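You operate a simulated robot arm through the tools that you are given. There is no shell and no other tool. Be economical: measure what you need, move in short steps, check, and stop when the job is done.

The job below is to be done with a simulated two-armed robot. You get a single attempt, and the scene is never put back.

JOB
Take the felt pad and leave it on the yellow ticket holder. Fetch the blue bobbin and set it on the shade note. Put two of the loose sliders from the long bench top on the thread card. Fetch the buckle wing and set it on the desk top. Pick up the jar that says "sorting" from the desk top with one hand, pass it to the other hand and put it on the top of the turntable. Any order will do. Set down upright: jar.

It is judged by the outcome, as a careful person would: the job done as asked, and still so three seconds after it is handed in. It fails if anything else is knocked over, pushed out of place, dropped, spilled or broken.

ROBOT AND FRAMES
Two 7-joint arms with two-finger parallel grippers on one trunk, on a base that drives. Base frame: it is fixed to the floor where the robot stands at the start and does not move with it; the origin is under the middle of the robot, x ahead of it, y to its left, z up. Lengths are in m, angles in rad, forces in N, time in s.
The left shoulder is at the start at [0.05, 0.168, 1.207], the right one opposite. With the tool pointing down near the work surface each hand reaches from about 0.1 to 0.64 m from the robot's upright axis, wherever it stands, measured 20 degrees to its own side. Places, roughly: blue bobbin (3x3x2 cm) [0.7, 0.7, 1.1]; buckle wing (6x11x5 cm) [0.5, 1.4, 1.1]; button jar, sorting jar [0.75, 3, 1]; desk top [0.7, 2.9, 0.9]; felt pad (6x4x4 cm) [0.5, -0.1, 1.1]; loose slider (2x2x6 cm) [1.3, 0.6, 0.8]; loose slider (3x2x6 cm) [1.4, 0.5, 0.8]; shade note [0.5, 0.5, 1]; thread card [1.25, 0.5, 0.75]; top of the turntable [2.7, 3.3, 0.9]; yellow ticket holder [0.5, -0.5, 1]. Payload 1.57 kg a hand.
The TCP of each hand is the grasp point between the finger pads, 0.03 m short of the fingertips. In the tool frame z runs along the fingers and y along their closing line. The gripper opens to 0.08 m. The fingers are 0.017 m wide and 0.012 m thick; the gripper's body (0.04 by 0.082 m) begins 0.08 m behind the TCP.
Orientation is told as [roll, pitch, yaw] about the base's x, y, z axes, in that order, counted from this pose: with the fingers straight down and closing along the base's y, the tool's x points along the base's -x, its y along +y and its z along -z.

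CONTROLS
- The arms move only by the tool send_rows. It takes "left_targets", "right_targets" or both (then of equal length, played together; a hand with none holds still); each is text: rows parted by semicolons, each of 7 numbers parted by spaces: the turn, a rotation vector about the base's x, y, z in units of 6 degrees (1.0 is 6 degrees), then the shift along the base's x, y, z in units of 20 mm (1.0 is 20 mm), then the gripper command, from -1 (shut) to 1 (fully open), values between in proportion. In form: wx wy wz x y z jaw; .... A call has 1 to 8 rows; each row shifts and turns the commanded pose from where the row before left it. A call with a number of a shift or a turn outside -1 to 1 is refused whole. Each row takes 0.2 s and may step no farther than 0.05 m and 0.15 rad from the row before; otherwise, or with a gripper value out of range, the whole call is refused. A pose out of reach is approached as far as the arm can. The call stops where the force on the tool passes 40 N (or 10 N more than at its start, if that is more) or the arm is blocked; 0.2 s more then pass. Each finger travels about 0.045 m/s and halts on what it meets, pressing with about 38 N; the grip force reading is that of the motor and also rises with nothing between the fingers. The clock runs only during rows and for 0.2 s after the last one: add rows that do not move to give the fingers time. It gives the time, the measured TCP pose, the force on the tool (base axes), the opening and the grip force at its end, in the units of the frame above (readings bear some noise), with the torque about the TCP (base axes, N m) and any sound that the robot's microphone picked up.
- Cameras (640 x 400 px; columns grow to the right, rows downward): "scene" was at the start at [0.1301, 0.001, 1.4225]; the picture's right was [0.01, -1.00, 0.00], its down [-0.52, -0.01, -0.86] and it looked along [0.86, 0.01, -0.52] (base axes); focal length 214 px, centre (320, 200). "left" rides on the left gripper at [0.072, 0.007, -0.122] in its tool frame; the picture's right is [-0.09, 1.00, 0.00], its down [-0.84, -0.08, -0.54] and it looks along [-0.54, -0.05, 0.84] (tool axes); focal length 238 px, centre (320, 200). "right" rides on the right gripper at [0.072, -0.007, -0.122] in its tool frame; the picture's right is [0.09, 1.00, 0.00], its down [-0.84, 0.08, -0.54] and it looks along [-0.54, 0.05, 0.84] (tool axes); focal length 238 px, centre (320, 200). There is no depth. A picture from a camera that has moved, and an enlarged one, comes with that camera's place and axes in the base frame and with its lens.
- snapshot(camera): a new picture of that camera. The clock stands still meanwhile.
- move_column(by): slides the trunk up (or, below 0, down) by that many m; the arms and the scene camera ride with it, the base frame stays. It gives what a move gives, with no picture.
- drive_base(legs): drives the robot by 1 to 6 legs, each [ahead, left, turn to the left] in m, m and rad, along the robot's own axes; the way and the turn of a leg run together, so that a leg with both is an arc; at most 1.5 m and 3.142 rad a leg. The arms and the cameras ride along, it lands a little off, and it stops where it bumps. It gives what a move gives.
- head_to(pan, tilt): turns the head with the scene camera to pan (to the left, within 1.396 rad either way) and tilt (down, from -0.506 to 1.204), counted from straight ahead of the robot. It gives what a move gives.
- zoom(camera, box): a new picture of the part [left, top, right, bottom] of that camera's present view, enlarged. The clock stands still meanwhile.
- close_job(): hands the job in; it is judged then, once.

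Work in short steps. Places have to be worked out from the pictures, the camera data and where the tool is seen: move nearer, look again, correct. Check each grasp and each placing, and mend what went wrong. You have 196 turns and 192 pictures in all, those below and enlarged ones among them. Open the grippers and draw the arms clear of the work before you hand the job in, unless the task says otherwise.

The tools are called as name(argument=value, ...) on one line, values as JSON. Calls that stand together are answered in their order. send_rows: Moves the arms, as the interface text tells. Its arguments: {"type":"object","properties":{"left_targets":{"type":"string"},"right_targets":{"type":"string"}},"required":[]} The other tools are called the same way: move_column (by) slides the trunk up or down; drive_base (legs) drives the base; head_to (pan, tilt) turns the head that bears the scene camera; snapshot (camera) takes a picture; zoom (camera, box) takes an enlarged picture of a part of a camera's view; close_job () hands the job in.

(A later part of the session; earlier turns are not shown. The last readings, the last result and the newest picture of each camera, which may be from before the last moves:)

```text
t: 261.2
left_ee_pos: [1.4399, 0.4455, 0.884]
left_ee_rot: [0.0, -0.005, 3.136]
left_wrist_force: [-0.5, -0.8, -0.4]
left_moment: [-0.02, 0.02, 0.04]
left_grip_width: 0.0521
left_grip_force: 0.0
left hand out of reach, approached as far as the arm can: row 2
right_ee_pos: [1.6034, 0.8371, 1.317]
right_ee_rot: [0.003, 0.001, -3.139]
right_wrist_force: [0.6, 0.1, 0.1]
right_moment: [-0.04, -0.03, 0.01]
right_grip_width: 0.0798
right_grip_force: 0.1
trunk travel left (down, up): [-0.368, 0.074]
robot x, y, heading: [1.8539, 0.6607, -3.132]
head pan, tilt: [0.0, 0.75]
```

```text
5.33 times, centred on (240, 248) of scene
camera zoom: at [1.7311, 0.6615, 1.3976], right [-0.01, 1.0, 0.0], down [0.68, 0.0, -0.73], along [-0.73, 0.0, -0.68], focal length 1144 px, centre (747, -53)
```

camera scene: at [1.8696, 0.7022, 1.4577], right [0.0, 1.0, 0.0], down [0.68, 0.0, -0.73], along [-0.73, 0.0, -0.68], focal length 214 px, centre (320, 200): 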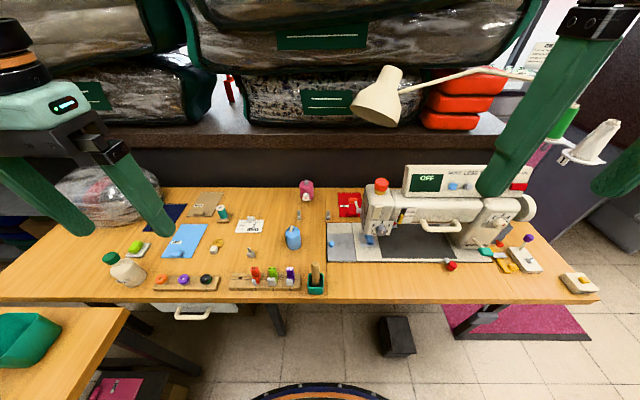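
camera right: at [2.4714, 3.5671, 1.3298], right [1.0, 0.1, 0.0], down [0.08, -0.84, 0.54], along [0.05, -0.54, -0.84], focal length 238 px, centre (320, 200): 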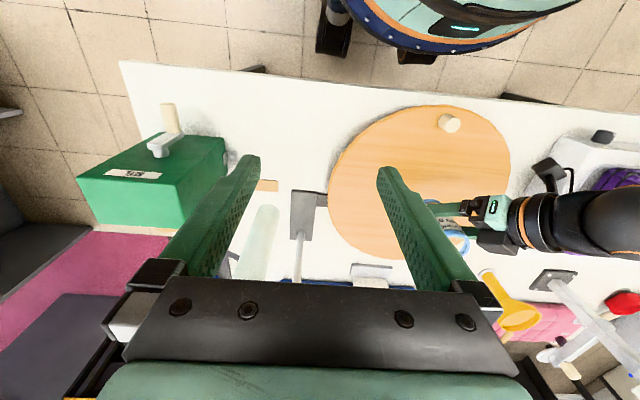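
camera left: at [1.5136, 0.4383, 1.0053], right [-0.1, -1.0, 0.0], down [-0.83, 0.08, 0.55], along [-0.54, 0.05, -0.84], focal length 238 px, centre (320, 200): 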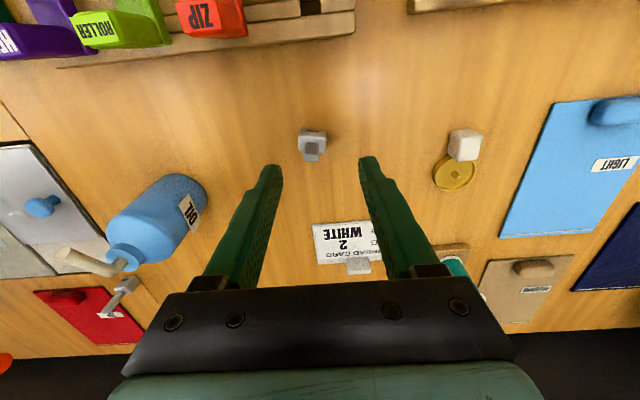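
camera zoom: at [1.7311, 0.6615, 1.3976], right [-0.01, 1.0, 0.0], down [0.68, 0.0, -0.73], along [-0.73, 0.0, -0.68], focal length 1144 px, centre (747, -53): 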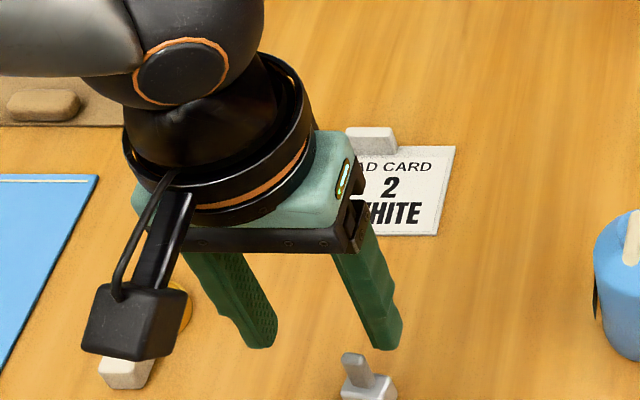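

Aligned (needs +6 mm y). Lowering the trunk 6 cm to restore downward reach.

send_rows(left_targets="0 0 0 0 0.3 0.1 0.3;0 0 0 0 0 0 0.3")

move_column(by=-0.06)

snapshot(camera="left")

```text
t: 261.8
left_ee_pos: [1.4425, 0.4499, 0.8878]
left_ee_rot: [0.001, -0.004, 3.134]
left_wrist_force: [0.0, 0.8, -0.7]
left_moment: [0.01, 0.02, -0.02]
left_grip_width: 0.0522
left_grip_force: 0.0
right_ee_pos: [1.6036, 0.8376, 1.3176]
right_ee_rot: [0.001, 0.001, -3.138]
right_wrist_force: [-0.1, -0.4, -0.3]
right_moment: [0.01, 0.02, 0.03]
right_grip_width: 0.0801
right_grip_force: 0.1
trunk travel left (down, up): [-0.368, 0.074]
robot x, y, heading: [1.8541, 0.663, -3.136]
head pan, tilt: [0.0, 0.75]
```

```text
t: 262.8
left_ee_pos: [1.4429, 0.4512, 0.8269]
left_ee_rot: [0.002, -0.005, 3.134]
left_wrist_force: [0.0, 0.6, -0.2]
left_moment: [-0.01, -0.03, 0.01]
left_grip_width: 0.0522
left_grip_force: 0.0
right_ee_pos: [1.6046, 0.836, 1.2579]
right_ee_rot: [0.002, 0.0, -3.138]
right_wrist_force: [0.5, -0.1, 0.1]
right_moment: [0.01, 0.0, -0.03]
right_grip_width: 0.0798
right_grip_force: 0.0
trunk travel left (down, up): [-0.308, 0.134]
robot x, y, heading: [1.8587, 0.6612, -3.136]
head pan, tilt: [0.0, 0.75]
```

```text
48 pictures are left
camera left: at [1.5147, 0.4428, 0.9494], right [-0.1, -1.0, 0.0], down [-0.83, 0.08, 0.55], along [-0.54, 0.05, -0.84], focal length 238 px, centre (320, 200)
```

left: 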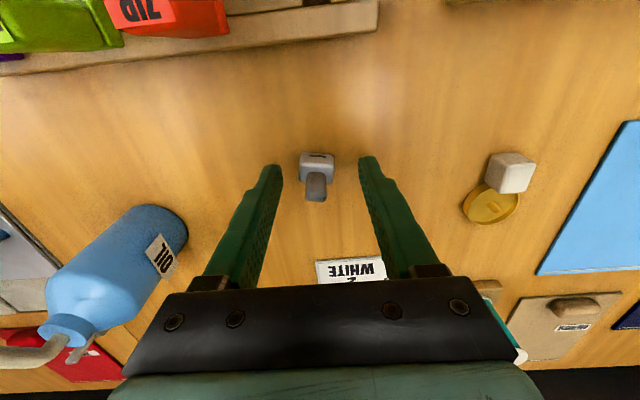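

Slider centred between the fingers. Down 25 mm, x −4 mm, then look.

send_rows(left_targets="0 0 0 -0.2 0 -0.6 0.3;0 0 0 0 0 -0.6 0.3;0 0 0 0 0 0 0.3")

zoom(camera="left", box=[220, 110, 420, 235])

zoom(camera="scene", box=[180, 210, 300, 285])

```text
t: 263.6
left_ee_pos: [1.447, 0.4386, 0.8149]
left_ee_rot: [0.0, -0.006, 3.135]
left_wrist_force: [0.0, 0.2, 0.0]
left_moment: [0.03, -0.02, 0.01]
left_grip_width: 0.0519
left_grip_force: 0.2
left hand out of reach, approached as far as the arm can: row 1, 2
right_ee_pos: [1.6041, 0.8363, 1.2573]
right_ee_rot: [0.003, 0.0, -3.138]
right_wrist_force: [0.5, 1.0, 0.1]
right_moment: [0.01, 0.01, 0.0]
right_grip_width: 0.0799
right_grip_force: 0.1
trunk travel left (down, up): [-0.308, 0.134]
robot x, y, heading: [1.8522, 0.662, -3.138]
head pan, tilt: [0.0, 0.75]
```

```text
3.20 times, centred on (320, 172) of left
camera zoom: at [1.5186, 0.4326, 0.9376], right [-0.1, -1.0, 0.0], down [-0.83, 0.08, 0.55], along [-0.54, 0.05, -0.84], focal length 763 px, centre (320, 288)
```

zoom: 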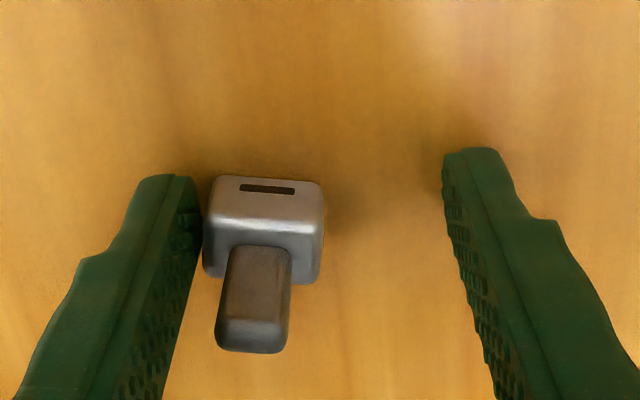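

```text
5.33 times, centred on (240, 248) of scene
camera zoom: at [1.7312, 0.6615, 1.3376], right [-0.01, 1.0, 0.0], down [0.68, 0.0, -0.73], along [-0.73, 0.0, -0.68], focal length 1144 px, centre (747, -53)
```

zoom: 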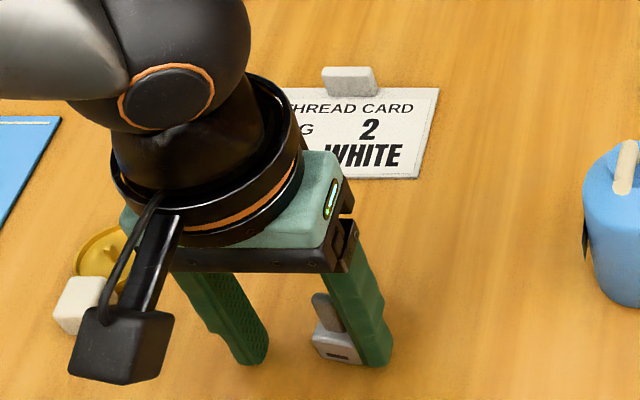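

The arm hits its lower limit relative to the trunk again. Raise the hand 6 cm, recentre, and lower the trunk instead.

send_rows(left_targets="0 0 0 0 0.3 1 0.3;0 0 0 -0.2 0.35 1 0.3;0 0 0 -0.2 0 1 0.3;0 0 0 0 0 1 0.3;0 0 0 0 0 0 0.3")

move_column(by=-0.06)

snapshot(camera="left")

```text
t: 264.8
left_ee_pos: [1.4388, 0.4532, 0.8959]
left_ee_rot: [0.001, -0.003, 3.134]
left_wrist_force: [-0.7, -0.4, -0.1]
left_moment: [0.02, 0.01, 0.0]
left_grip_width: 0.0523
left_grip_force: 0.1
right_ee_pos: [1.6022, 0.837, 1.2566]
right_ee_rot: [0.002, 0.002, -3.139]
right_wrist_force: [-0.4, 0.1, -0.9]
right_moment: [0.02, 0.0, -0.03]
right_grip_width: 0.08
right_grip_force: 0.1
trunk travel left (down, up): [-0.308, 0.134]
robot x, y, heading: [1.8566, 0.6614, -3.134]
head pan, tilt: [0.0, 0.75]
```

```text
t: 265.8
left_ee_pos: [1.438, 0.4527, 0.8358]
left_ee_rot: [0.0, -0.006, 3.135]
left_wrist_force: [-0.5, -0.3, -0.1]
left_moment: [-0.02, 0.01, 0.0]
left_grip_width: 0.0522
left_grip_force: 0.1
right_ee_pos: [1.6032, 0.8367, 1.1972]
right_ee_rot: [0.002, 0.0, -3.138]
right_wrist_force: [0.3, 0.1, 0.3]
right_moment: [0.03, 0.01, 0.0]
right_grip_width: 0.0797
right_grip_force: 0.1
trunk travel left (down, up): [-0.248, 0.194]
robot x, y, heading: [1.8524, 0.6642, -3.136]
head pan, tilt: [0.0, 0.75]
```

```text
45 pictures are left
camera left: at [1.5106, 0.4453, 0.9582], right [-0.1, -1.0, 0.0], down [-0.83, 0.08, 0.55], along [-0.54, 0.05, -0.84], focal length 238 px, centre (320, 200)
```

left: 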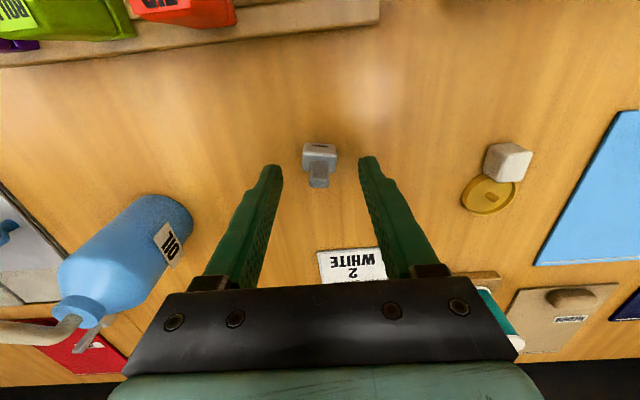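

Centred again. Lowering 35 mm.

send_rows(left_targets="0 0 0 0 0 -0.6 0.3;0 0 0 0 0 -0.6 0.3;0 0 0 0 0 -0.5 0.3;0 0 0 0 0 0 0.3")

zoom(camera="left", box=[220, 110, 420, 235])

```text
t: 266.6
left_ee_pos: [1.4385, 0.4541, 0.8101]
left_ee_rot: [-0.001, -0.011, 3.137]
left_wrist_force: [10.5, -3.2, 23.5]
left_moment: [0.28, -0.5, -0.08]
left_grip_width: 0.0494
left_grip_force: 0.0
right_ee_pos: [1.6044, 0.8361, 1.1979]
right_ee_rot: [0.002, -0.002, -3.139]
right_wrist_force: [0.0, 0.1, -0.3]
right_moment: [0.0, -0.01, -0.02]
right_grip_width: 0.0798
right_grip_force: 0.0
trunk travel left (down, up): [-0.248, 0.194]
robot x, y, heading: [1.8497, 0.6619, -3.135]
head pan, tilt: [0.0, 0.75]
stopped in row 4 (left hand): the force on the tool passed its limit (the readings are from after the stop); the commanded pose is now the measured one
```

```text
3.20 times, centred on (320, 172) of left
camera zoom: at [1.5116, 0.4464, 0.9321], right [-0.1, -1.0, 0.0], down [-0.83, 0.08, 0.55], along [-0.55, 0.05, -0.84], focal length 763 px, centre (320, 288)
```

zoom: 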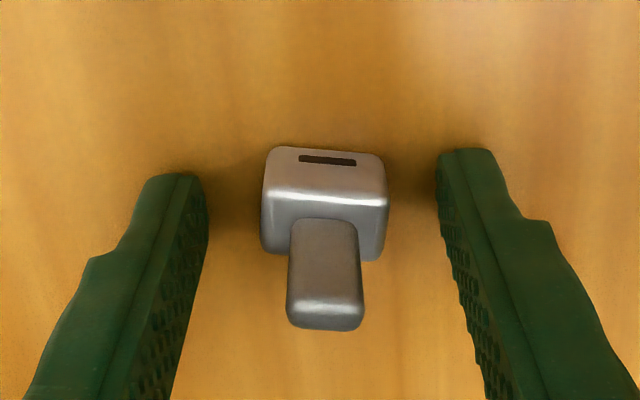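

Touched the bench: surface is z≈0.78. Rising 4 mm and closing on the slider body.

send_rows(left_targets="0 0 0 0 0 0.25 0.3;0 0 0 0 0 0 -1;0 0 0 0 0 0 -1;0 0 0 0 0 0 -1;0 0 0 0 0 0 -1;0 0 0 0 0 0 -1")

zoom(camera="left", box=[220, 110, 420, 235])

```text
t: 268.0
left_ee_pos: [1.4368, 0.4526, 0.8126]
left_ee_rot: [0.001, -0.01, 3.136]
left_wrist_force: [0.2, -0.6, 0.2]
left_moment: [0.02, 0.0, 0.0]
left_grip_width: 0.0234
left_grip_force: 36.0
right_ee_pos: [1.603, 0.837, 1.1969]
right_ee_rot: [0.0, 0.0, -3.139]
right_wrist_force: [0.8, 0.2, 0.1]
right_moment: [-0.03, 0.03, -0.02]
right_grip_width: 0.08
right_grip_force: 0.1
trunk travel left (down, up): [-0.248, 0.194]
robot x, y, heading: [1.8565, 0.6615, -3.132]
head pan, tilt: [0.0, 0.75]
```

```text
3.20 times, centred on (320, 172) of left
camera zoom: at [1.5098, 0.4456, 0.9344], right [-0.1, -1.0, 0.0], down [-0.83, 0.08, 0.55], along [-0.55, 0.05, -0.84], focal length 763 px, centre (320, 288)
```

zoom: 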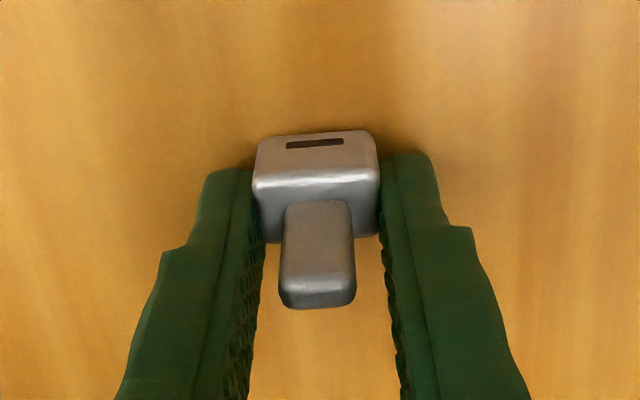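

Slider A gripped (23 mm). Lifting and moving toward the card (centre ≈(1.303,0.414)).

send_rows(left_targets="0 0 0 0 0 1 -1;0 0 0 0 0 1 -1;0 0 0 -0.5 -0.6 1 -1;0 0 0 -1 -0.8 0.5 -1;0 0 0 -1 -0.8 0 -1;0 0 0 -1 -0.8 0 -1;0 0 0 -1 -0.3 0 -1;0 0 0 -1 0 0 -1")

snapshot(camera="left")

snapshot(camera="scene")

```text
t: 269.8
left_ee_pos: [1.3255, 0.3876, 0.8832]
left_ee_rot: [0.001, -0.01, 3.136]
left_wrist_force: [0.0, -0.7, -1.2]
left_moment: [0.0, -0.01, -0.03]
left_grip_width: 0.0236
left_grip_force: 35.6
right_ee_pos: [1.6033, 0.8359, 1.1978]
right_ee_rot: [0.002, -0.001, -3.138]
right_wrist_force: [-0.4, -0.6, -0.1]
right_moment: [0.02, -0.02, -0.02]
right_grip_width: 0.08
right_grip_force: 0.0
trunk travel left (down, up): [-0.248, 0.194]
robot x, y, heading: [1.8509, 0.6606, -3.136]
head pan, tilt: [0.0, 0.75]
```

```text
42 pictures are left
camera left: at [1.3994, 0.3794, 1.0046], right [-0.1, -1.0, 0.0], down [-0.83, 0.08, 0.55], along [-0.55, 0.05, -0.84], focal length 238 px, centre (320, 200)
```

left: 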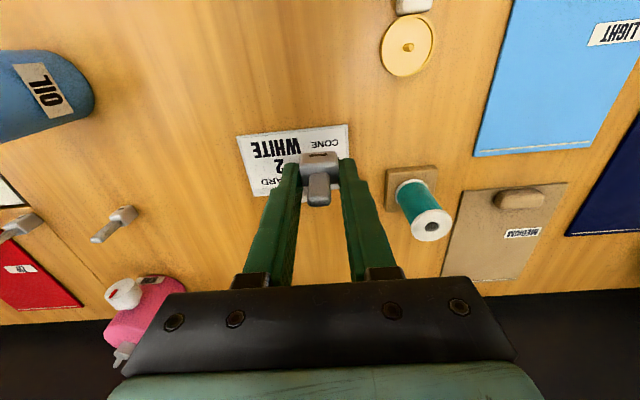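

```text
41 pictures are left
camera scene: at [1.731, 0.6613, 1.2776], right [-0.01, 1.0, 0.0], down [0.68, 0.0, -0.73], along [-0.73, 0.0, -0.68], focal length 214 px, centre (320, 200)
```

scene: 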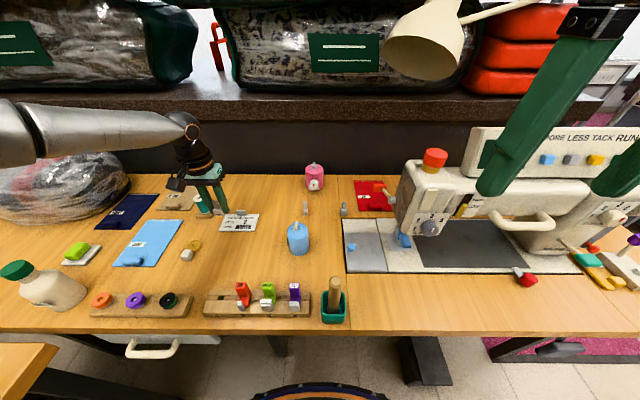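

Card spans x 1.267–1.333, y 0.36–0.467. Placing slider A at about (1.305,0.388).

send_rows(left_targets="0 0 0 -0.7 0.05 -0.4 -1;0 0 0 -0.65 0 -0.8 -1;0 0 0 0 0 -0.8 -1;0 0 0 0 0 -0.8 -1;0 0 0 0 0 -0.3 -1;0 0 0 0 0 0 -1")

snapshot(camera="left")

```text
t: 271.2
left_ee_pos: [1.328, 0.3755, 0.8324]
left_ee_rot: [0.0, -0.009, 3.136]
left_wrist_force: [-0.5, -0.3, -0.9]
left_moment: [-0.03, 0.04, 0.01]
left_grip_width: 0.0232
left_grip_force: 35.5
left hand out of reach, approached as far as the arm can: row 2, 3, 4
right_ee_pos: [1.6029, 0.837, 1.1973]
right_ee_rot: [0.002, 0.0, -3.137]
right_wrist_force: [-0.5, -0.4, 0.5]
right_moment: [-0.02, 0.02, 0.0]
right_grip_width: 0.0798
right_grip_force: 0.0
trunk travel left (down, up): [-0.248, 0.194]
robot x, y, heading: [1.8511, 0.659, -3.134]
head pan, tilt: [0.0, 0.75]
```

```text
40 pictures are left
camera left: at [1.4019, 0.3686, 0.9544], right [-0.1, -1.0, 0.0], down [-0.83, 0.08, 0.55], along [-0.55, 0.05, -0.83], focal length 238 px, centre (320, 200)
```

left: 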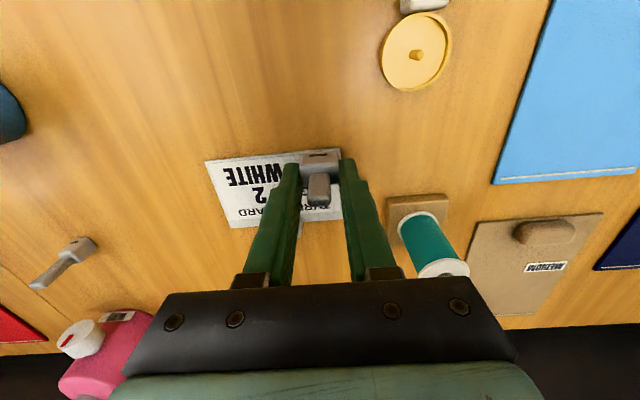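

At the arm's limit; driving 3 cm ahead and 1 cm right to put the slider over the card.

drive_base(legs=[[0.03, -0.012, 0]])

snapshot(camera="left")

```text
t: 272.0
left_ee_pos: [1.2971, 0.3887, 0.8315]
left_ee_rot: [0.0, -0.01, 3.137]
left_wrist_force: [-0.6, -0.7, 0.3]
left_moment: [0.02, 0.03, 0.0]
left_grip_width: 0.0235
left_grip_force: 35.6
right_ee_pos: [1.5725, 0.8482, 1.1977]
right_ee_rot: [0.002, 0.002, -3.139]
right_wrist_force: [-0.3, 0.4, 0.2]
right_moment: [-0.02, 0.03, -0.03]
right_grip_width: 0.0801
right_grip_force: 0.0
trunk travel left (down, up): [-0.248, 0.194]
robot x, y, heading: [1.8222, 0.6712, -3.134]
head pan, tilt: [0.0, 0.75]
```

```text
39 pictures are left
camera left: at [1.3714, 0.3805, 0.9542], right [-0.1, -1.0, 0.0], down [-0.83, 0.08, 0.55], along [-0.55, 0.05, -0.83], focal length 238 px, centre (320, 200)
```

left: 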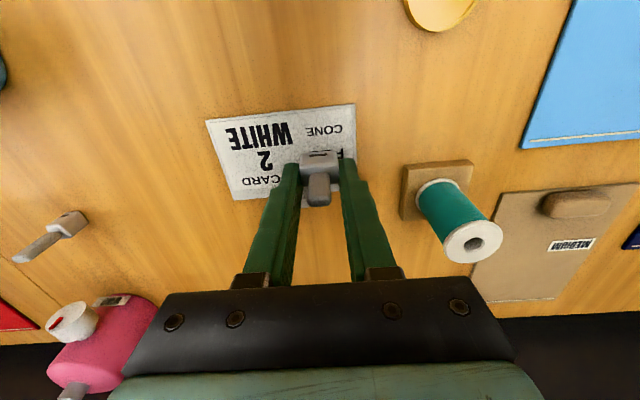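

Slider is over the card's right half. Lowering the trunk 14 mm.

move_column(by=-0.013)

zoom(camera="left", box=[220, 90, 420, 215])

```text
t: 272.6
left_ee_pos: [1.298, 0.3882, 0.8195]
left_ee_rot: [0.0, -0.012, 3.137]
left_wrist_force: [0.0, -1.0, -0.7]
left_moment: [0.02, -0.02, 0.02]
left_grip_width: 0.0234
left_grip_force: 35.7
right_ee_pos: [1.574, 0.8481, 1.1842]
right_ee_rot: [0.003, 0.0, -3.138]
right_wrist_force: [0.1, -0.9, 0.0]
right_moment: [0.0, -0.02, 0.01]
right_grip_width: 0.0798
right_grip_force: 0.1
trunk travel left (down, up): [-0.235, 0.207]
robot x, y, heading: [1.8239, 0.6717, -3.136]
head pan, tilt: [0.0, 0.75]
```

```text
3.20 times, centred on (320, 152) of left
camera zoom: at [1.3721, 0.3803, 0.9416], right [-0.1, -1.0, 0.0], down [-0.83, 0.08, 0.55], along [-0.55, 0.05, -0.83], focal length 763 px, centre (320, 352)
```

zoom: 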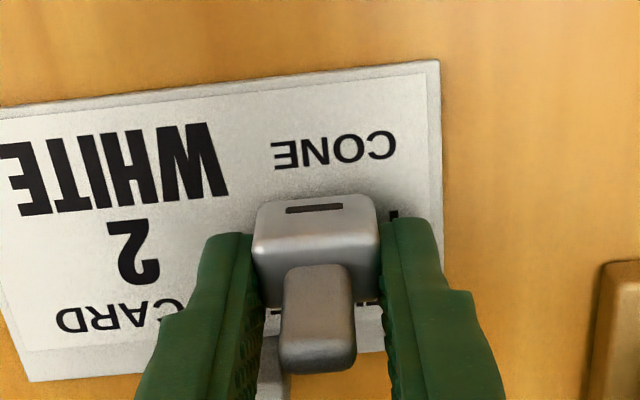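

The card's clip is close behind; shifting 6 mm toward me and lowering the last ~5 mm.

send_rows(left_targets="0 0 0 0.3 0 0 -1;0 0 0 0 0 0 -1")

move_column(by=-0.005)

zoom(camera="left", box=[220, 90, 420, 215])

```text
t: 273.2
left_ee_pos: [1.3046, 0.3867, 0.8198]
left_ee_rot: [-0.001, -0.009, 3.138]
left_wrist_force: [-0.1, -0.2, 0.5]
left_moment: [0.04, 0.02, -0.01]
left_grip_width: 0.0238
left_grip_force: 35.6
right_ee_pos: [1.5736, 0.8485, 1.1845]
right_ee_rot: [0.001, -0.001, -3.138]
right_wrist_force: [-0.1, -0.6, 0.0]
right_moment: [0.0, -0.01, -0.05]
right_grip_width: 0.0803
right_grip_force: 0.0
trunk travel left (down, up): [-0.235, 0.207]
robot x, y, heading: [1.8237, 0.6748, -3.131]
head pan, tilt: [0.0, 0.75]
```

```text
t: 273.8
left_ee_pos: [1.3036, 0.3874, 0.8144]
left_ee_rot: [0.001, -0.011, 3.137]
left_wrist_force: [0.4, 0.2, 1.1]
left_moment: [0.02, -0.01, 0.0]
left_grip_width: 0.0236
left_grip_force: 35.1
right_ee_pos: [1.5736, 0.8483, 1.179]
right_ee_rot: [0.001, 0.0, -3.139]
right_wrist_force: [-0.3, 0.0, -0.3]
right_moment: [-0.01, -0.01, -0.01]
right_grip_width: 0.0802
right_grip_force: 0.1
trunk travel left (down, up): [-0.23, 0.212]
robot x, y, heading: [1.8233, 0.6729, -3.134]
head pan, tilt: [0.0, 0.75]
```

```text
3.20 times, centred on (320, 152) of left
camera zoom: at [1.3779, 0.3805, 0.937], right [-0.1, -1.0, 0.0], down [-0.83, 0.08, 0.55], along [-0.55, 0.05, -0.83], focal length 763 px, centre (320, 352)
```

zoom: 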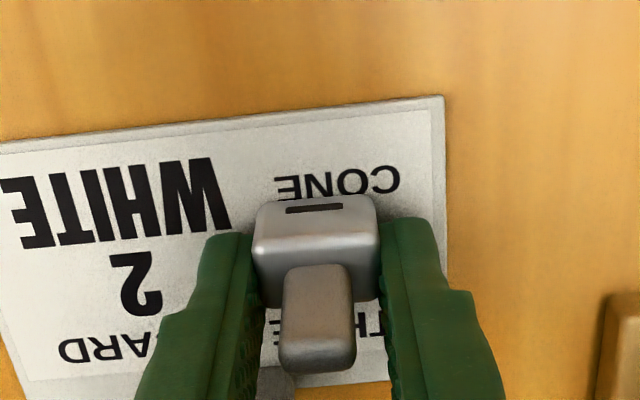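

Nearly/just touching (1 N). One more 2 mm, then release gently and lift.

move_column(by=-0.002)

send_rows(left_targets="0 0 0 0 0 0 -0.1;0 0 0 0 0 0 -0.1;0 0 0 0 0 0 -0.1;0 0 0 0 0 0.5 -0.1;0 0 0 0 0 1 -0.1;0 0 0 0.3 0 1 -0.1;0 0 0 0.5 0 1 0.3;0 0 0 0.5 0 1 0.3")

snapshot(camera="left")

```text
t: 274.3
left_ee_pos: [1.3031, 0.3876, 0.8138]
left_ee_rot: [-0.002, -0.017, 3.136]
left_wrist_force: [0.6, 0.5, 8.9]
left_moment: [-0.03, -0.07, 0.0]
left_grip_width: 0.0234
left_grip_force: 35.5
right_ee_pos: [1.574, 0.8495, 1.1785]
right_ee_rot: [0.002, 0.001, -3.138]
right_wrist_force: [0.4, 0.3, 0.5]
right_moment: [0.01, -0.04, -0.01]
right_grip_width: 0.0802
right_grip_force: 0.1
trunk travel left (down, up): [-0.228, 0.214]
robot x, y, heading: [1.8231, 0.6712, -3.137]
head pan, tilt: [0.0, 0.75]
```

```text
t: 276.1
left_ee_pos: [1.3304, 0.3869, 0.9026]
left_ee_rot: [0.002, -0.012, 3.138]
left_wrist_force: [-0.2, -0.2, 0.5]
left_moment: [0.02, -0.01, 0.01]
left_grip_width: 0.052
left_grip_force: 0.1
right_ee_pos: [1.5732, 0.8479, 1.1782]
right_ee_rot: [0.0, 0.0, -3.138]
right_wrist_force: [0.3, -0.3, -0.2]
right_moment: [-0.02, 0.01, -0.03]
right_grip_width: 0.0799
right_grip_force: 0.0
trunk travel left (down, up): [-0.228, 0.214]
robot x, y, heading: [1.8259, 0.6697, -3.134]
head pan, tilt: [0.0, 0.75]
```

```text
36 pictures are left
camera left: at [1.4037, 0.3803, 1.0252], right [-0.1, -1.0, 0.0], down [-0.83, 0.08, 0.55], along [-0.55, 0.05, -0.83], focal length 238 px, centre (320, 200)
```

left: 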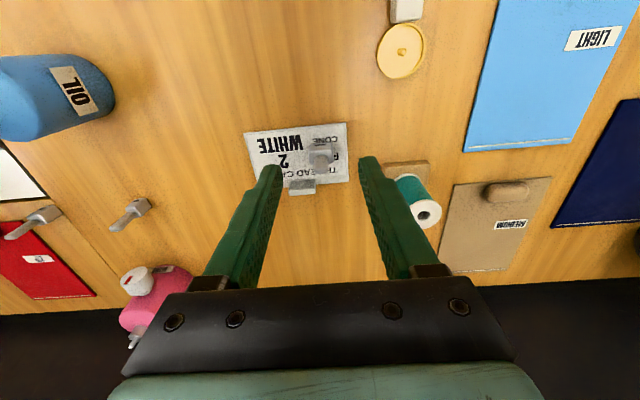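

Slider A stands on the card. Next slider B ≈(1.262,0.609); the oil bottle is in front of it, so I'll use the hand turned 90° (camera to the side). Raise, drive, and start turning.

move_column(by=0.12)

drive_base(legs=[[0, -0.15, 0], [0.04, 0, 0]])

send_rows(left_targets="0 0 -1 0.3 0 0 0.3;0 0 -1 0.3 0 0 0.3;0 0 -1 0.3 0 0 0.3;0 0 -1 0 0 0 0.3;0 0 -1 0 0 0 0.3;0 0 -1 0 0 0 0.3;0 0 -1 0 0 0 0.3;0 0 -1 0 0 0 0.3")

send_rows(left_targets="0 0 -1 0 0 0 0.3;0 0 -1 0 0 0 0.3;0 0 -1 0 0 0 0.3;0 0 -1 0 0 0 0.3;0 0 -1 0 0 0 0.3;0 0 -1 0 0 0 0.3;0 0 -1 0 0 0 0.3;0 0 0 0 0 0 0.3")

snapshot(camera="left")

snapshot(camera="scene")

```text
t: 277.6
left_ee_pos: [1.3301, 0.3862, 1.0229]
left_ee_rot: [0.001, -0.009, 3.135]
left_wrist_force: [-1.2, -0.1, -0.2]
left_moment: [-0.01, -0.02, 0.0]
left_grip_width: 0.0521
left_grip_force: 0.0
right_ee_pos: [1.5732, 0.8472, 1.297]
right_ee_rot: [0.003, -0.001, -3.139]
right_wrist_force: [0.1, 0.6, -0.3]
right_moment: [-0.01, 0.02, -0.01]
right_grip_width: 0.08
right_grip_force: 0.0
trunk travel left (down, up): [-0.348, 0.094]
robot x, y, heading: [1.8243, 0.673, -3.133]
head pan, tilt: [0.0, 0.75]
```

```text
t: 279.4
left_ee_pos: [1.2886, 0.5374, 1.0221]
left_ee_rot: [0.0, -0.011, 3.134]
left_wrist_force: [-0.1, 0.3, 0.6]
left_moment: [-0.02, 0.01, 0.02]
left_grip_width: 0.0517
left_grip_force: 0.0
right_ee_pos: [1.5307, 0.9959, 1.2962]
right_ee_rot: [0.004, 0.004, -3.139]
right_wrist_force: [0.0, 0.4, -0.6]
right_moment: [-0.01, -0.03, 0.03]
right_grip_width: 0.0801
right_grip_force: 0.2
trunk travel left (down, up): [-0.348, 0.094]
robot x, y, heading: [1.7785, 0.8247, -3.14]
head pan, tilt: [0.0, 0.75]
```

```text
t: 281.2
left_ee_pos: [1.3073, 0.5364, 1.0228]
left_ee_rot: [-0.001, -0.011, 2.296]
left_wrist_force: [0.3, -0.3, 0.1]
left_moment: [-0.03, -0.01, 0.01]
left_grip_width: 0.052
left_grip_force: 0.0
right_ee_pos: [1.5329, 0.9961, 1.2978]
right_ee_rot: [0.002, -0.001, -3.139]
right_wrist_force: [0.4, 0.0, -0.5]
right_moment: [0.01, 0.03, 0.01]
right_grip_width: 0.0801
right_grip_force: 0.1
trunk travel left (down, up): [-0.348, 0.094]
robot x, y, heading: [1.7855, 0.8195, -3.133]
head pan, tilt: [0.0, 0.75]
```

```text
t: 283.0
left_ee_pos: [1.3061, 0.5356, 1.0234]
left_ee_rot: [0.001, -0.01, 1.563]
left_wrist_force: [0.0, -0.9, 0.5]
left_moment: [0.04, 0.0, -0.03]
left_grip_width: 0.0518
left_grip_force: 0.1
right_ee_pos: [1.5316, 0.9971, 1.2977]
right_ee_rot: [0.002, 0.0, -3.138]
right_wrist_force: [0.6, -0.4, -0.7]
right_moment: [0.03, 0.01, 0.04]
right_grip_width: 0.0798
right_grip_force: 0.0
trunk travel left (down, up): [-0.348, 0.094]
robot x, y, heading: [1.7824, 0.8235, -3.135]
head pan, tilt: [0.0, 0.75]
```

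```text
35 pictures are left
camera left: at [1.3003, 0.4627, 1.145], right [-1.0, 0.1, 0.0], down [0.08, 0.83, 0.55], along [0.05, 0.55, -0.83], focal length 238 px, centre (320, 200)
```

left: 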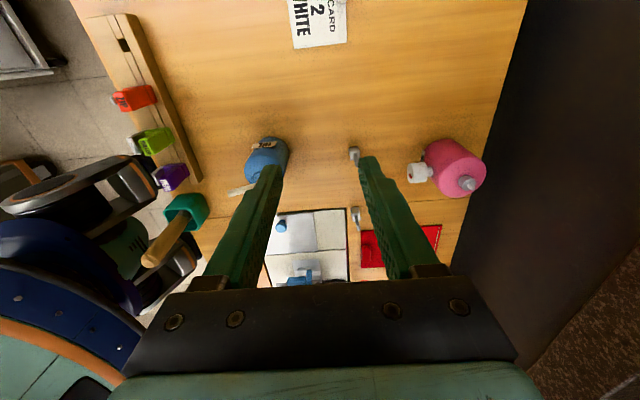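

```text
34 pictures are left
camera scene: at [1.6604, 0.8219, 1.3776], right [-0.01, 1.0, 0.0], down [0.68, 0.0, -0.73], along [-0.73, 0.0, -0.68], focal length 214 px, centre (320, 200)
```

scene: 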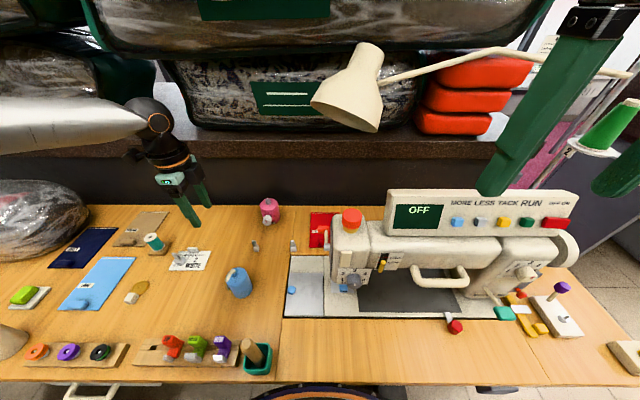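

The turned hand works. B at ≈(1.260,0.612). Moving over it, and raising the right hand so that the trunk can go down later.

send_rows(left_targets="0 0 0 -0.6 1 0 0.3;0 0 0 -0.6 1 0 0.3;0 0 0 -0.6 1 0 0.3;0 0 0 -0.5 0.8 -0.5 0.3;0 0 0 0 0 -1 0.3;0 0 0 0 0 -1 0.3;0 0 0 0 0 0 0.3", right_targets="0 0 0 0.5 0 1 1;0 0 0 0.5 0 1 1;0 0 0 0 0 1 1;0 0 0 0 0 1 1;0 0 0 0 0 0 1;0 0 0 0 0 0 1;0 0 0 0 0 0 1")

snapshot(camera="left")

```text
t: 284.6
left_ee_pos: [1.2744, 0.6021, 0.9763]
left_ee_rot: [0.002, -0.012, 1.564]
left_wrist_force: [0.4, 0.4, 0.8]
left_moment: [0.02, 0.04, 0.01]
left_grip_width: 0.052
left_grip_force: 0.0
left hand out of reach, approached as far as the arm can: row 4, 5, 6
right_ee_pos: [1.5473, 0.9854, 1.3594]
right_ee_rot: [0.003, 0.0, -3.138]
right_wrist_force: [-0.2, 0.3, -0.1]
right_moment: [-0.01, -0.01, 0.0]
right_grip_width: 0.0802
right_grip_force: 0.0
right hand out of reach, approached as far as the arm can: row 3, 4
trunk travel left (down, up): [-0.348, 0.094]
robot x, y, heading: [1.7823, 0.8211, -3.135]
head pan, tilt: [0.0, 0.75]
```

```text
33 pictures are left
camera left: at [1.2686, 0.5287, 1.0983], right [-1.0, 0.1, 0.0], down [0.08, 0.83, 0.55], along [0.05, 0.55, -0.83], focal length 238 px, centre (320, 200)
```

left: 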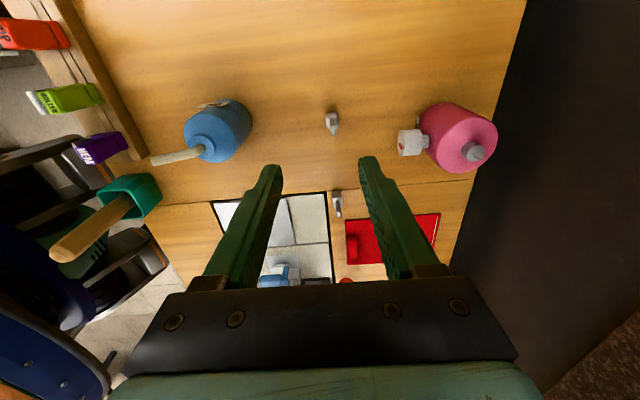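

B at ≈(1.260,0.615). Using the base for the fine shift, then lowering the trunk 0.12.

drive_base(legs=[[0.014, -0.012, 0]])

move_column(by=-0.12)

snapshot(camera="left")

snapshot(camera="scene")

```text
t: 285.4
left_ee_pos: [1.2604, 0.6143, 0.9765]
left_ee_rot: [0.0, -0.013, 1.565]
left_wrist_force: [-0.6, -0.4, 0.0]
left_moment: [0.01, -0.03, 0.0]
left_grip_width: 0.052
left_grip_force: 0.1
right_ee_pos: [1.5319, 0.9987, 1.3584]
right_ee_rot: [0.003, 0.002, -3.136]
right_wrist_force: [-0.5, 0.0, -0.3]
right_moment: [-0.01, -0.02, -0.01]
right_grip_width: 0.08
right_grip_force: 0.0
trunk travel left (down, up): [-0.348, 0.094]
robot x, y, heading: [1.7694, 0.8364, -3.134]
head pan, tilt: [0.0, 0.75]
```

```text
t: 286.9
left_ee_pos: [1.2602, 0.6129, 0.8572]
left_ee_rot: [0.004, -0.011, 1.566]
left_wrist_force: [0.2, -0.7, 0.2]
left_moment: [0.01, 0.0, 0.01]
left_grip_width: 0.0521
left_grip_force: 0.1
right_ee_pos: [1.5331, 0.9969, 1.2393]
right_ee_rot: [0.004, -0.001, -3.137]
right_wrist_force: [0.3, 0.1, -0.6]
right_moment: [-0.01, 0.03, 0.03]
right_grip_width: 0.08
right_grip_force: 0.0
trunk travel left (down, up): [-0.228, 0.214]
robot x, y, heading: [1.7672, 0.8332, -3.134]
head pan, tilt: [0.0, 0.75]
```

```text
32 pictures are left
camera left: at [1.2544, 0.5403, 0.9787], right [-1.0, 0.1, 0.0], down [0.08, 0.83, 0.55], along [0.05, 0.55, -0.83], focal length 238 px, centre (320, 200)
```

left: 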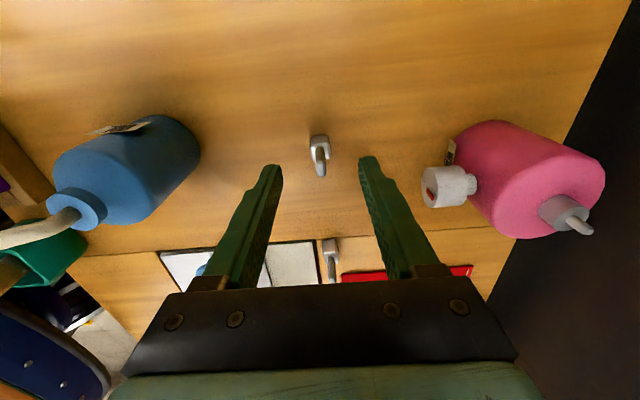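

```text
31 pictures are left
camera scene: at [1.6462, 0.8337, 1.2577], right [-0.01, 1.0, 0.0], down [0.68, 0.0, -0.73], along [-0.73, -0.01, -0.68], focal length 214 px, centre (320, 200)
```

scene: 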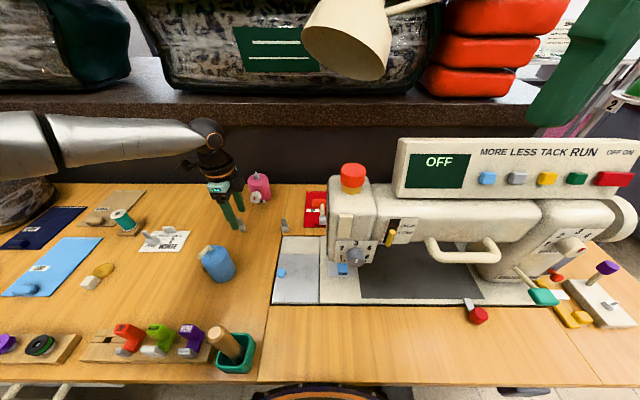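

B is centred (body at y≈0.608). Shifting −4 mm y and lowering 43 mm by trunk.

send_rows(left_targets="0 0 0 0 -0.2 0 0.3;0 0 0 0 0 0 0.3")

move_column(by=-0.042)

zoom(camera="left", box=[220, 110, 420, 235])

```text
t: 287.5
left_ee_pos: [1.2607, 0.6087, 0.8561]
left_ee_rot: [0.002, -0.012, 1.565]
left_wrist_force: [-0.2, -0.2, 0.1]
left_moment: [-0.01, 0.0, -0.03]
left_grip_width: 0.0517
left_grip_force: 0.0
right_ee_pos: [1.5332, 0.998, 1.2383]
right_ee_rot: [0.004, 0.0, -3.139]
right_wrist_force: [0.7, -0.6, -0.4]
right_moment: [0.0, 0.0, 0.04]
right_grip_width: 0.08
right_grip_force: 0.1
trunk travel left (down, up): [-0.228, 0.214]
robot x, y, heading: [1.767, 0.8397, -3.137]
head pan, tilt: [0.0, 0.75]
```

```text
t: 288.4
left_ee_pos: [1.2611, 0.6107, 0.814]
left_ee_rot: [0.002, -0.012, 1.564]
left_wrist_force: [0.7, -0.3, 0.1]
left_moment: [-0.01, 0.03, -0.01]
left_grip_width: 0.0519
left_grip_force: 0.0
right_ee_pos: [1.5334, 0.9976, 1.1974]
right_ee_rot: [0.003, -0.002, -3.138]
right_wrist_force: [-0.5, 0.1, -0.9]
right_moment: [-0.02, -0.05, 0.04]
right_grip_width: 0.0799
right_grip_force: 0.1
trunk travel left (down, up): [-0.186, 0.256]
robot x, y, heading: [1.7678, 0.8341, -3.136]
head pan, tilt: [0.0, 0.75]
```

```text
3.20 times, centred on (320, 172) of left
camera zoom: at [1.2543, 0.5364, 0.9367], right [-1.0, 0.1, 0.0], down [0.08, 0.83, 0.55], along [0.05, 0.55, -0.83], focal length 763 px, centre (320, 288)
```

zoom: 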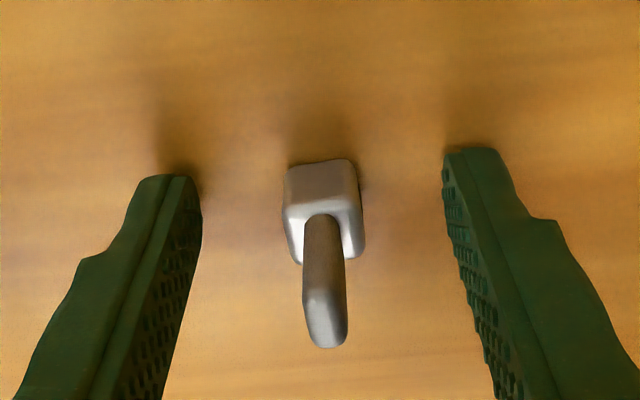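

Slider B's body is between the fingers, tips just above the bench. Closing.

send_rows(left_targets="0 0 0 0 0 0 -1;0 0 0 0 0 0 -1;0 0 0 0 0 0 -1;0 0 0 0 0 0 -1;0 0 0 0 0 0 -1;0 0 0 0 0 0 -1")

zoom(camera="left", box=[220, 110, 420, 235])

```text
t: 289.8
left_ee_pos: [1.2611, 0.6112, 0.814]
left_ee_rot: [0.001, -0.012, 1.564]
left_wrist_force: [0.5, 0.2, 0.4]
left_moment: [0.01, 0.01, 0.0]
left_grip_width: 0.0146
left_grip_force: 30.5
right_ee_pos: [1.5326, 0.9968, 1.1977]
right_ee_rot: [0.002, 0.0, -3.138]
right_wrist_force: [0.1, 0.0, 0.5]
right_moment: [0.0, 0.02, -0.01]
right_grip_width: 0.0801
right_grip_force: 0.1
trunk travel left (down, up): [-0.186, 0.256]
robot x, y, heading: [1.7719, 0.8342, -3.134]
head pan, tilt: [0.0, 0.75]
```

```text
3.20 times, centred on (320, 172) of left
camera zoom: at [1.2543, 0.5364, 0.9367], right [-1.0, 0.1, 0.0], down [0.08, 0.83, 0.55], along [0.05, 0.55, -0.83], focal length 763 px, centre (320, 288)
```

zoom: 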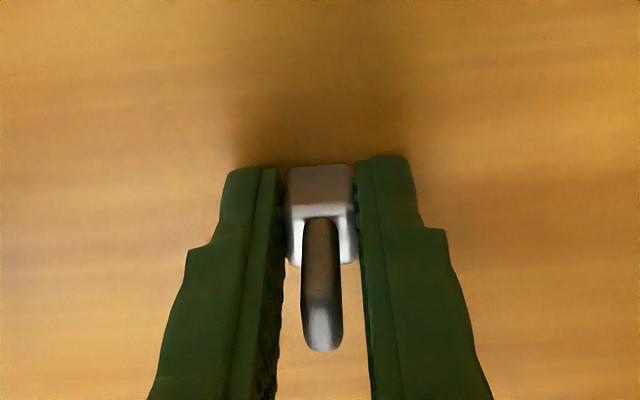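

Gripped (14.6 mm). Lifting by trunk and driving so the slider is over the card's left half at (1.305,0.443).

move_column(by=0.1)

drive_base(legs=[[-0.044, 0.166, 0]])

snapshot(camera="left")

```text
t: 291.1
left_ee_pos: [1.2603, 0.6096, 0.9142]
left_ee_rot: [0.003, -0.013, 1.567]
left_wrist_force: [1.1, 0.3, 0.4]
left_moment: [-0.02, -0.01, 0.01]
left_grip_width: 0.0149
left_grip_force: 30.4
right_ee_pos: [1.5322, 0.9975, 1.2968]
right_ee_rot: [0.003, -0.002, -3.139]
right_wrist_force: [-0.1, 0.1, 0.0]
right_moment: [0.02, 0.0, -0.02]
right_grip_width: 0.0799
right_grip_force: 0.1
trunk travel left (down, up): [-0.286, 0.156]
robot x, y, heading: [1.7678, 0.835, -3.134]
head pan, tilt: [0.0, 0.75]
```

```text
t: 292.6
left_ee_pos: [1.3068, 0.4452, 0.9147]
left_ee_rot: [0.003, -0.014, 1.566]
left_wrist_force: [0.7, -0.3, -0.6]
left_moment: [0.02, -0.01, -0.01]
left_grip_width: 0.0145
left_grip_force: 30.5
right_ee_pos: [1.5778, 0.8335, 1.2975]
right_ee_rot: [0.003, 0.0, -3.139]
right_wrist_force: [0.1, -0.3, -0.1]
right_moment: [0.03, 0.03, 0.0]
right_grip_width: 0.08
right_grip_force: 0.1
trunk travel left (down, up): [-0.286, 0.156]
robot x, y, heading: [1.8125, 0.6701, -3.139]
head pan, tilt: [0.0, 0.75]
```

```text
28 pictures are left
camera left: at [1.2993, 0.3722, 1.0365], right [-1.0, 0.1, 0.0], down [0.08, 0.83, 0.55], along [0.05, 0.55, -0.83], focal length 238 px, centre (320, 200)
```

left: 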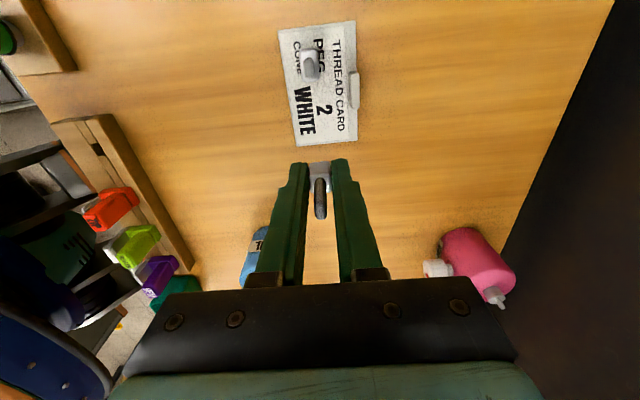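

The landing point is on the card but near its +y end; shifting −8 mm y, then lowering the trunk 9.2 cm.

send_rows(left_targets="0 0 0 0 -0.4 0 -1;0 0 0 0 0 0 -1")

move_column(by=-0.092)

snapshot(camera="left")

```text
t: 293.2
left_ee_pos: [1.3059, 0.4393, 0.9157]
left_ee_rot: [0.001, -0.012, 1.566]
left_wrist_force: [-0.9, 0.2, -0.5]
left_moment: [0.01, 0.0, -0.01]
left_grip_width: 0.0143
left_grip_force: 30.9
right_ee_pos: [1.5787, 0.834, 1.2974]
right_ee_rot: [0.003, 0.0, -3.138]
right_wrist_force: [-0.9, -0.2, 0.2]
right_moment: [-0.01, 0.02, 0.02]
right_grip_width: 0.0799
right_grip_force: 0.1
trunk travel left (down, up): [-0.286, 0.156]
robot x, y, heading: [1.8188, 0.6706, -3.134]
head pan, tilt: [0.0, 0.75]
```

```text
t: 294.4
left_ee_pos: [1.3061, 0.4391, 0.8222]
left_ee_rot: [0.003, -0.012, 1.566]
left_wrist_force: [-0.4, 0.2, 0.5]
left_moment: [0.0, -0.01, 0.01]
left_grip_width: 0.0147
left_grip_force: 30.6
right_ee_pos: [1.5785, 0.8334, 1.2059]
right_ee_rot: [0.002, 0.001, -3.139]
right_wrist_force: [-0.8, 0.4, -0.1]
right_moment: [0.01, 0.02, -0.02]
right_grip_width: 0.0801
right_grip_force: 0.1
trunk travel left (down, up): [-0.194, 0.248]
robot x, y, heading: [1.8112, 0.6726, -3.135]
head pan, tilt: [0.0, 0.75]
```

```text
27 pictures are left
camera left: at [1.2992, 0.3648, 0.9451], right [-1.0, 0.1, 0.0], down [0.08, 0.83, 0.55], along [0.05, 0.55, -0.83], focal length 238 px, centre (320, 200)
```

left: 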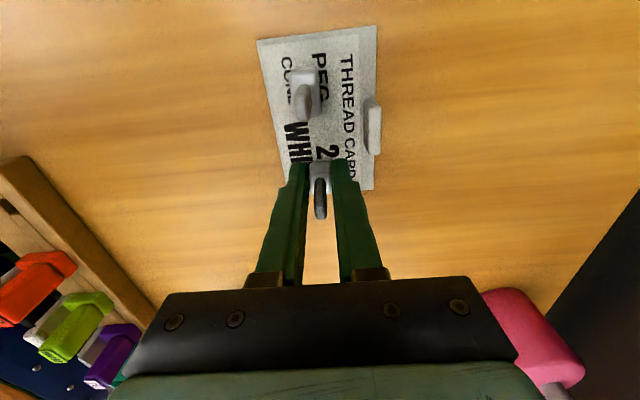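

Shifting another 5 mm inward (−y) for margin, then lowering to contact.

send_rows(left_targets="0 0 0 0 -0.3 0 -1;0 0 0 0 0 0 -1")

move_column(by=-0.006)

zoom(camera="left", box=[220, 70, 420, 235])

```text
t: 295.0
left_ee_pos: [1.3064, 0.4322, 0.8223]
left_ee_rot: [0.002, -0.011, 1.565]
left_wrist_force: [-0.5, 0.5, 0.2]
left_moment: [0.0, -0.03, -0.02]
left_grip_width: 0.0144
left_grip_force: 30.6
right_ee_pos: [1.5783, 0.8329, 1.2051]
right_ee_rot: [0.003, 0.0, -3.138]
right_wrist_force: [-0.4, -0.2, 0.2]
right_moment: [-0.03, 0.01, -0.01]
right_grip_width: 0.08
right_grip_force: 0.0
trunk travel left (down, up): [-0.194, 0.248]
robot x, y, heading: [1.8118, 0.6724, -3.137]
head pan, tilt: [0.0, 0.75]
```

```text
t: 295.6
left_ee_pos: [1.3057, 0.4333, 0.8176]
left_ee_rot: [0.002, -0.013, 1.566]
left_wrist_force: [-0.3, -0.2, 2.4]
left_moment: [0.02, -0.01, -0.02]
left_grip_width: 0.0148
left_grip_force: 30.2
right_ee_pos: [1.5793, 0.8335, 1.1995]
right_ee_rot: [0.003, 0.0, -3.139]
right_wrist_force: [-1.0, 0.3, -1.1]
right_moment: [0.01, -0.01, 0.0]
right_grip_width: 0.0799
right_grip_force: 0.1
trunk travel left (down, up): [-0.188, 0.254]
robot x, y, heading: [1.8146, 0.6687, -3.139]
head pan, tilt: [0.0, 0.75]
```

```text
2.42 times, centred on (320, 152) of left
camera zoom: at [1.2994, 0.3589, 0.9394], right [-1.0, 0.1, 0.0], down [0.08, 0.83, 0.55], along [0.05, 0.55, -0.83], focal length 578 px, centre (320, 315)
```

zoom: 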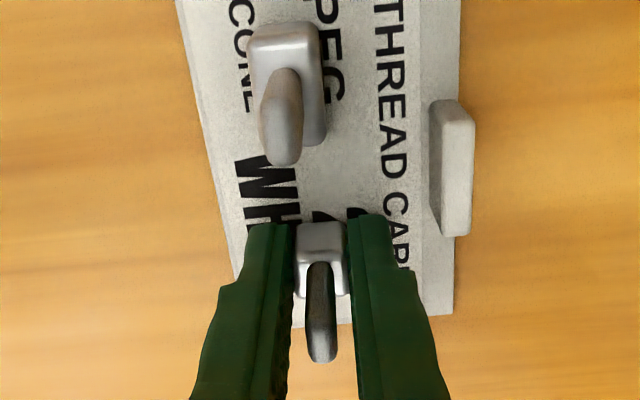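

In contact. The card's clip is close to the far finger, so I open only ~3 mm per finger and lift straight up by trunk.

send_rows(left_targets="0 0 0 0 0 0 -0.48;0 0 0 0 0 0 -0.48;0 0 0 0 0 0 -0.48")

move_column(by=0.08)

snapshot(camera="left")

```text
t: 296.4
left_ee_pos: [1.3056, 0.4332, 0.8158]
left_ee_rot: [0.002, -0.013, 1.566]
left_wrist_force: [-0.1, 1.2, -0.3]
left_moment: [0.01, 0.02, 0.02]
left_grip_width: 0.0207
left_grip_force: 0.0
right_ee_pos: [1.578, 0.835, 1.2006]
right_ee_rot: [0.003, 0.0, -3.138]
right_wrist_force: [0.0, -1.0, -0.3]
right_moment: [-0.01, 0.0, 0.02]
right_grip_width: 0.0803
right_grip_force: 0.1
trunk travel left (down, up): [-0.188, 0.254]
robot x, y, heading: [1.8138, 0.6709, -3.139]
head pan, tilt: [0.0, 0.75]
```

```text
t: 297.6
left_ee_pos: [1.3067, 0.4319, 0.8967]
left_ee_rot: [0.001, -0.013, 1.566]
left_wrist_force: [-0.6, 0.5, 0.8]
left_moment: [0.01, -0.01, -0.01]
left_grip_width: 0.0207
left_grip_force: 0.1
right_ee_pos: [1.577, 0.8342, 1.2789]
right_ee_rot: [0.002, 0.002, -3.137]
right_wrist_force: [-0.2, 0.3, 0.8]
right_moment: [-0.02, 0.01, 0.0]
right_grip_width: 0.0802
right_grip_force: 0.0
trunk travel left (down, up): [-0.268, 0.174]
robot x, y, heading: [1.8147, 0.6696, -3.138]
head pan, tilt: [0.0, 0.75]
```

```text
25 pictures are left
camera left: at [1.2993, 0.3589, 1.0187], right [-1.0, 0.1, 0.0], down [0.08, 0.83, 0.55], along [0.05, 0.55, -0.83], focal length 238 px, centre (320, 200)
```

left: 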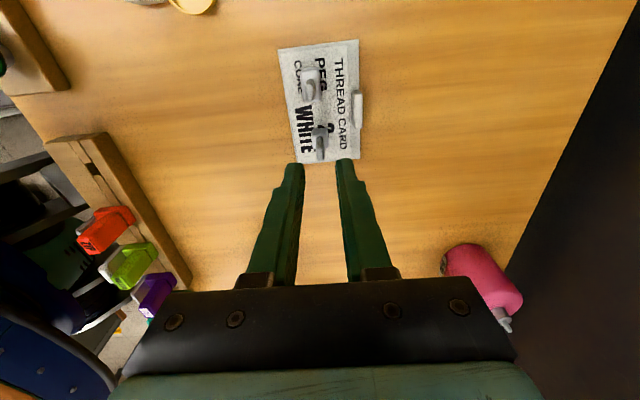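

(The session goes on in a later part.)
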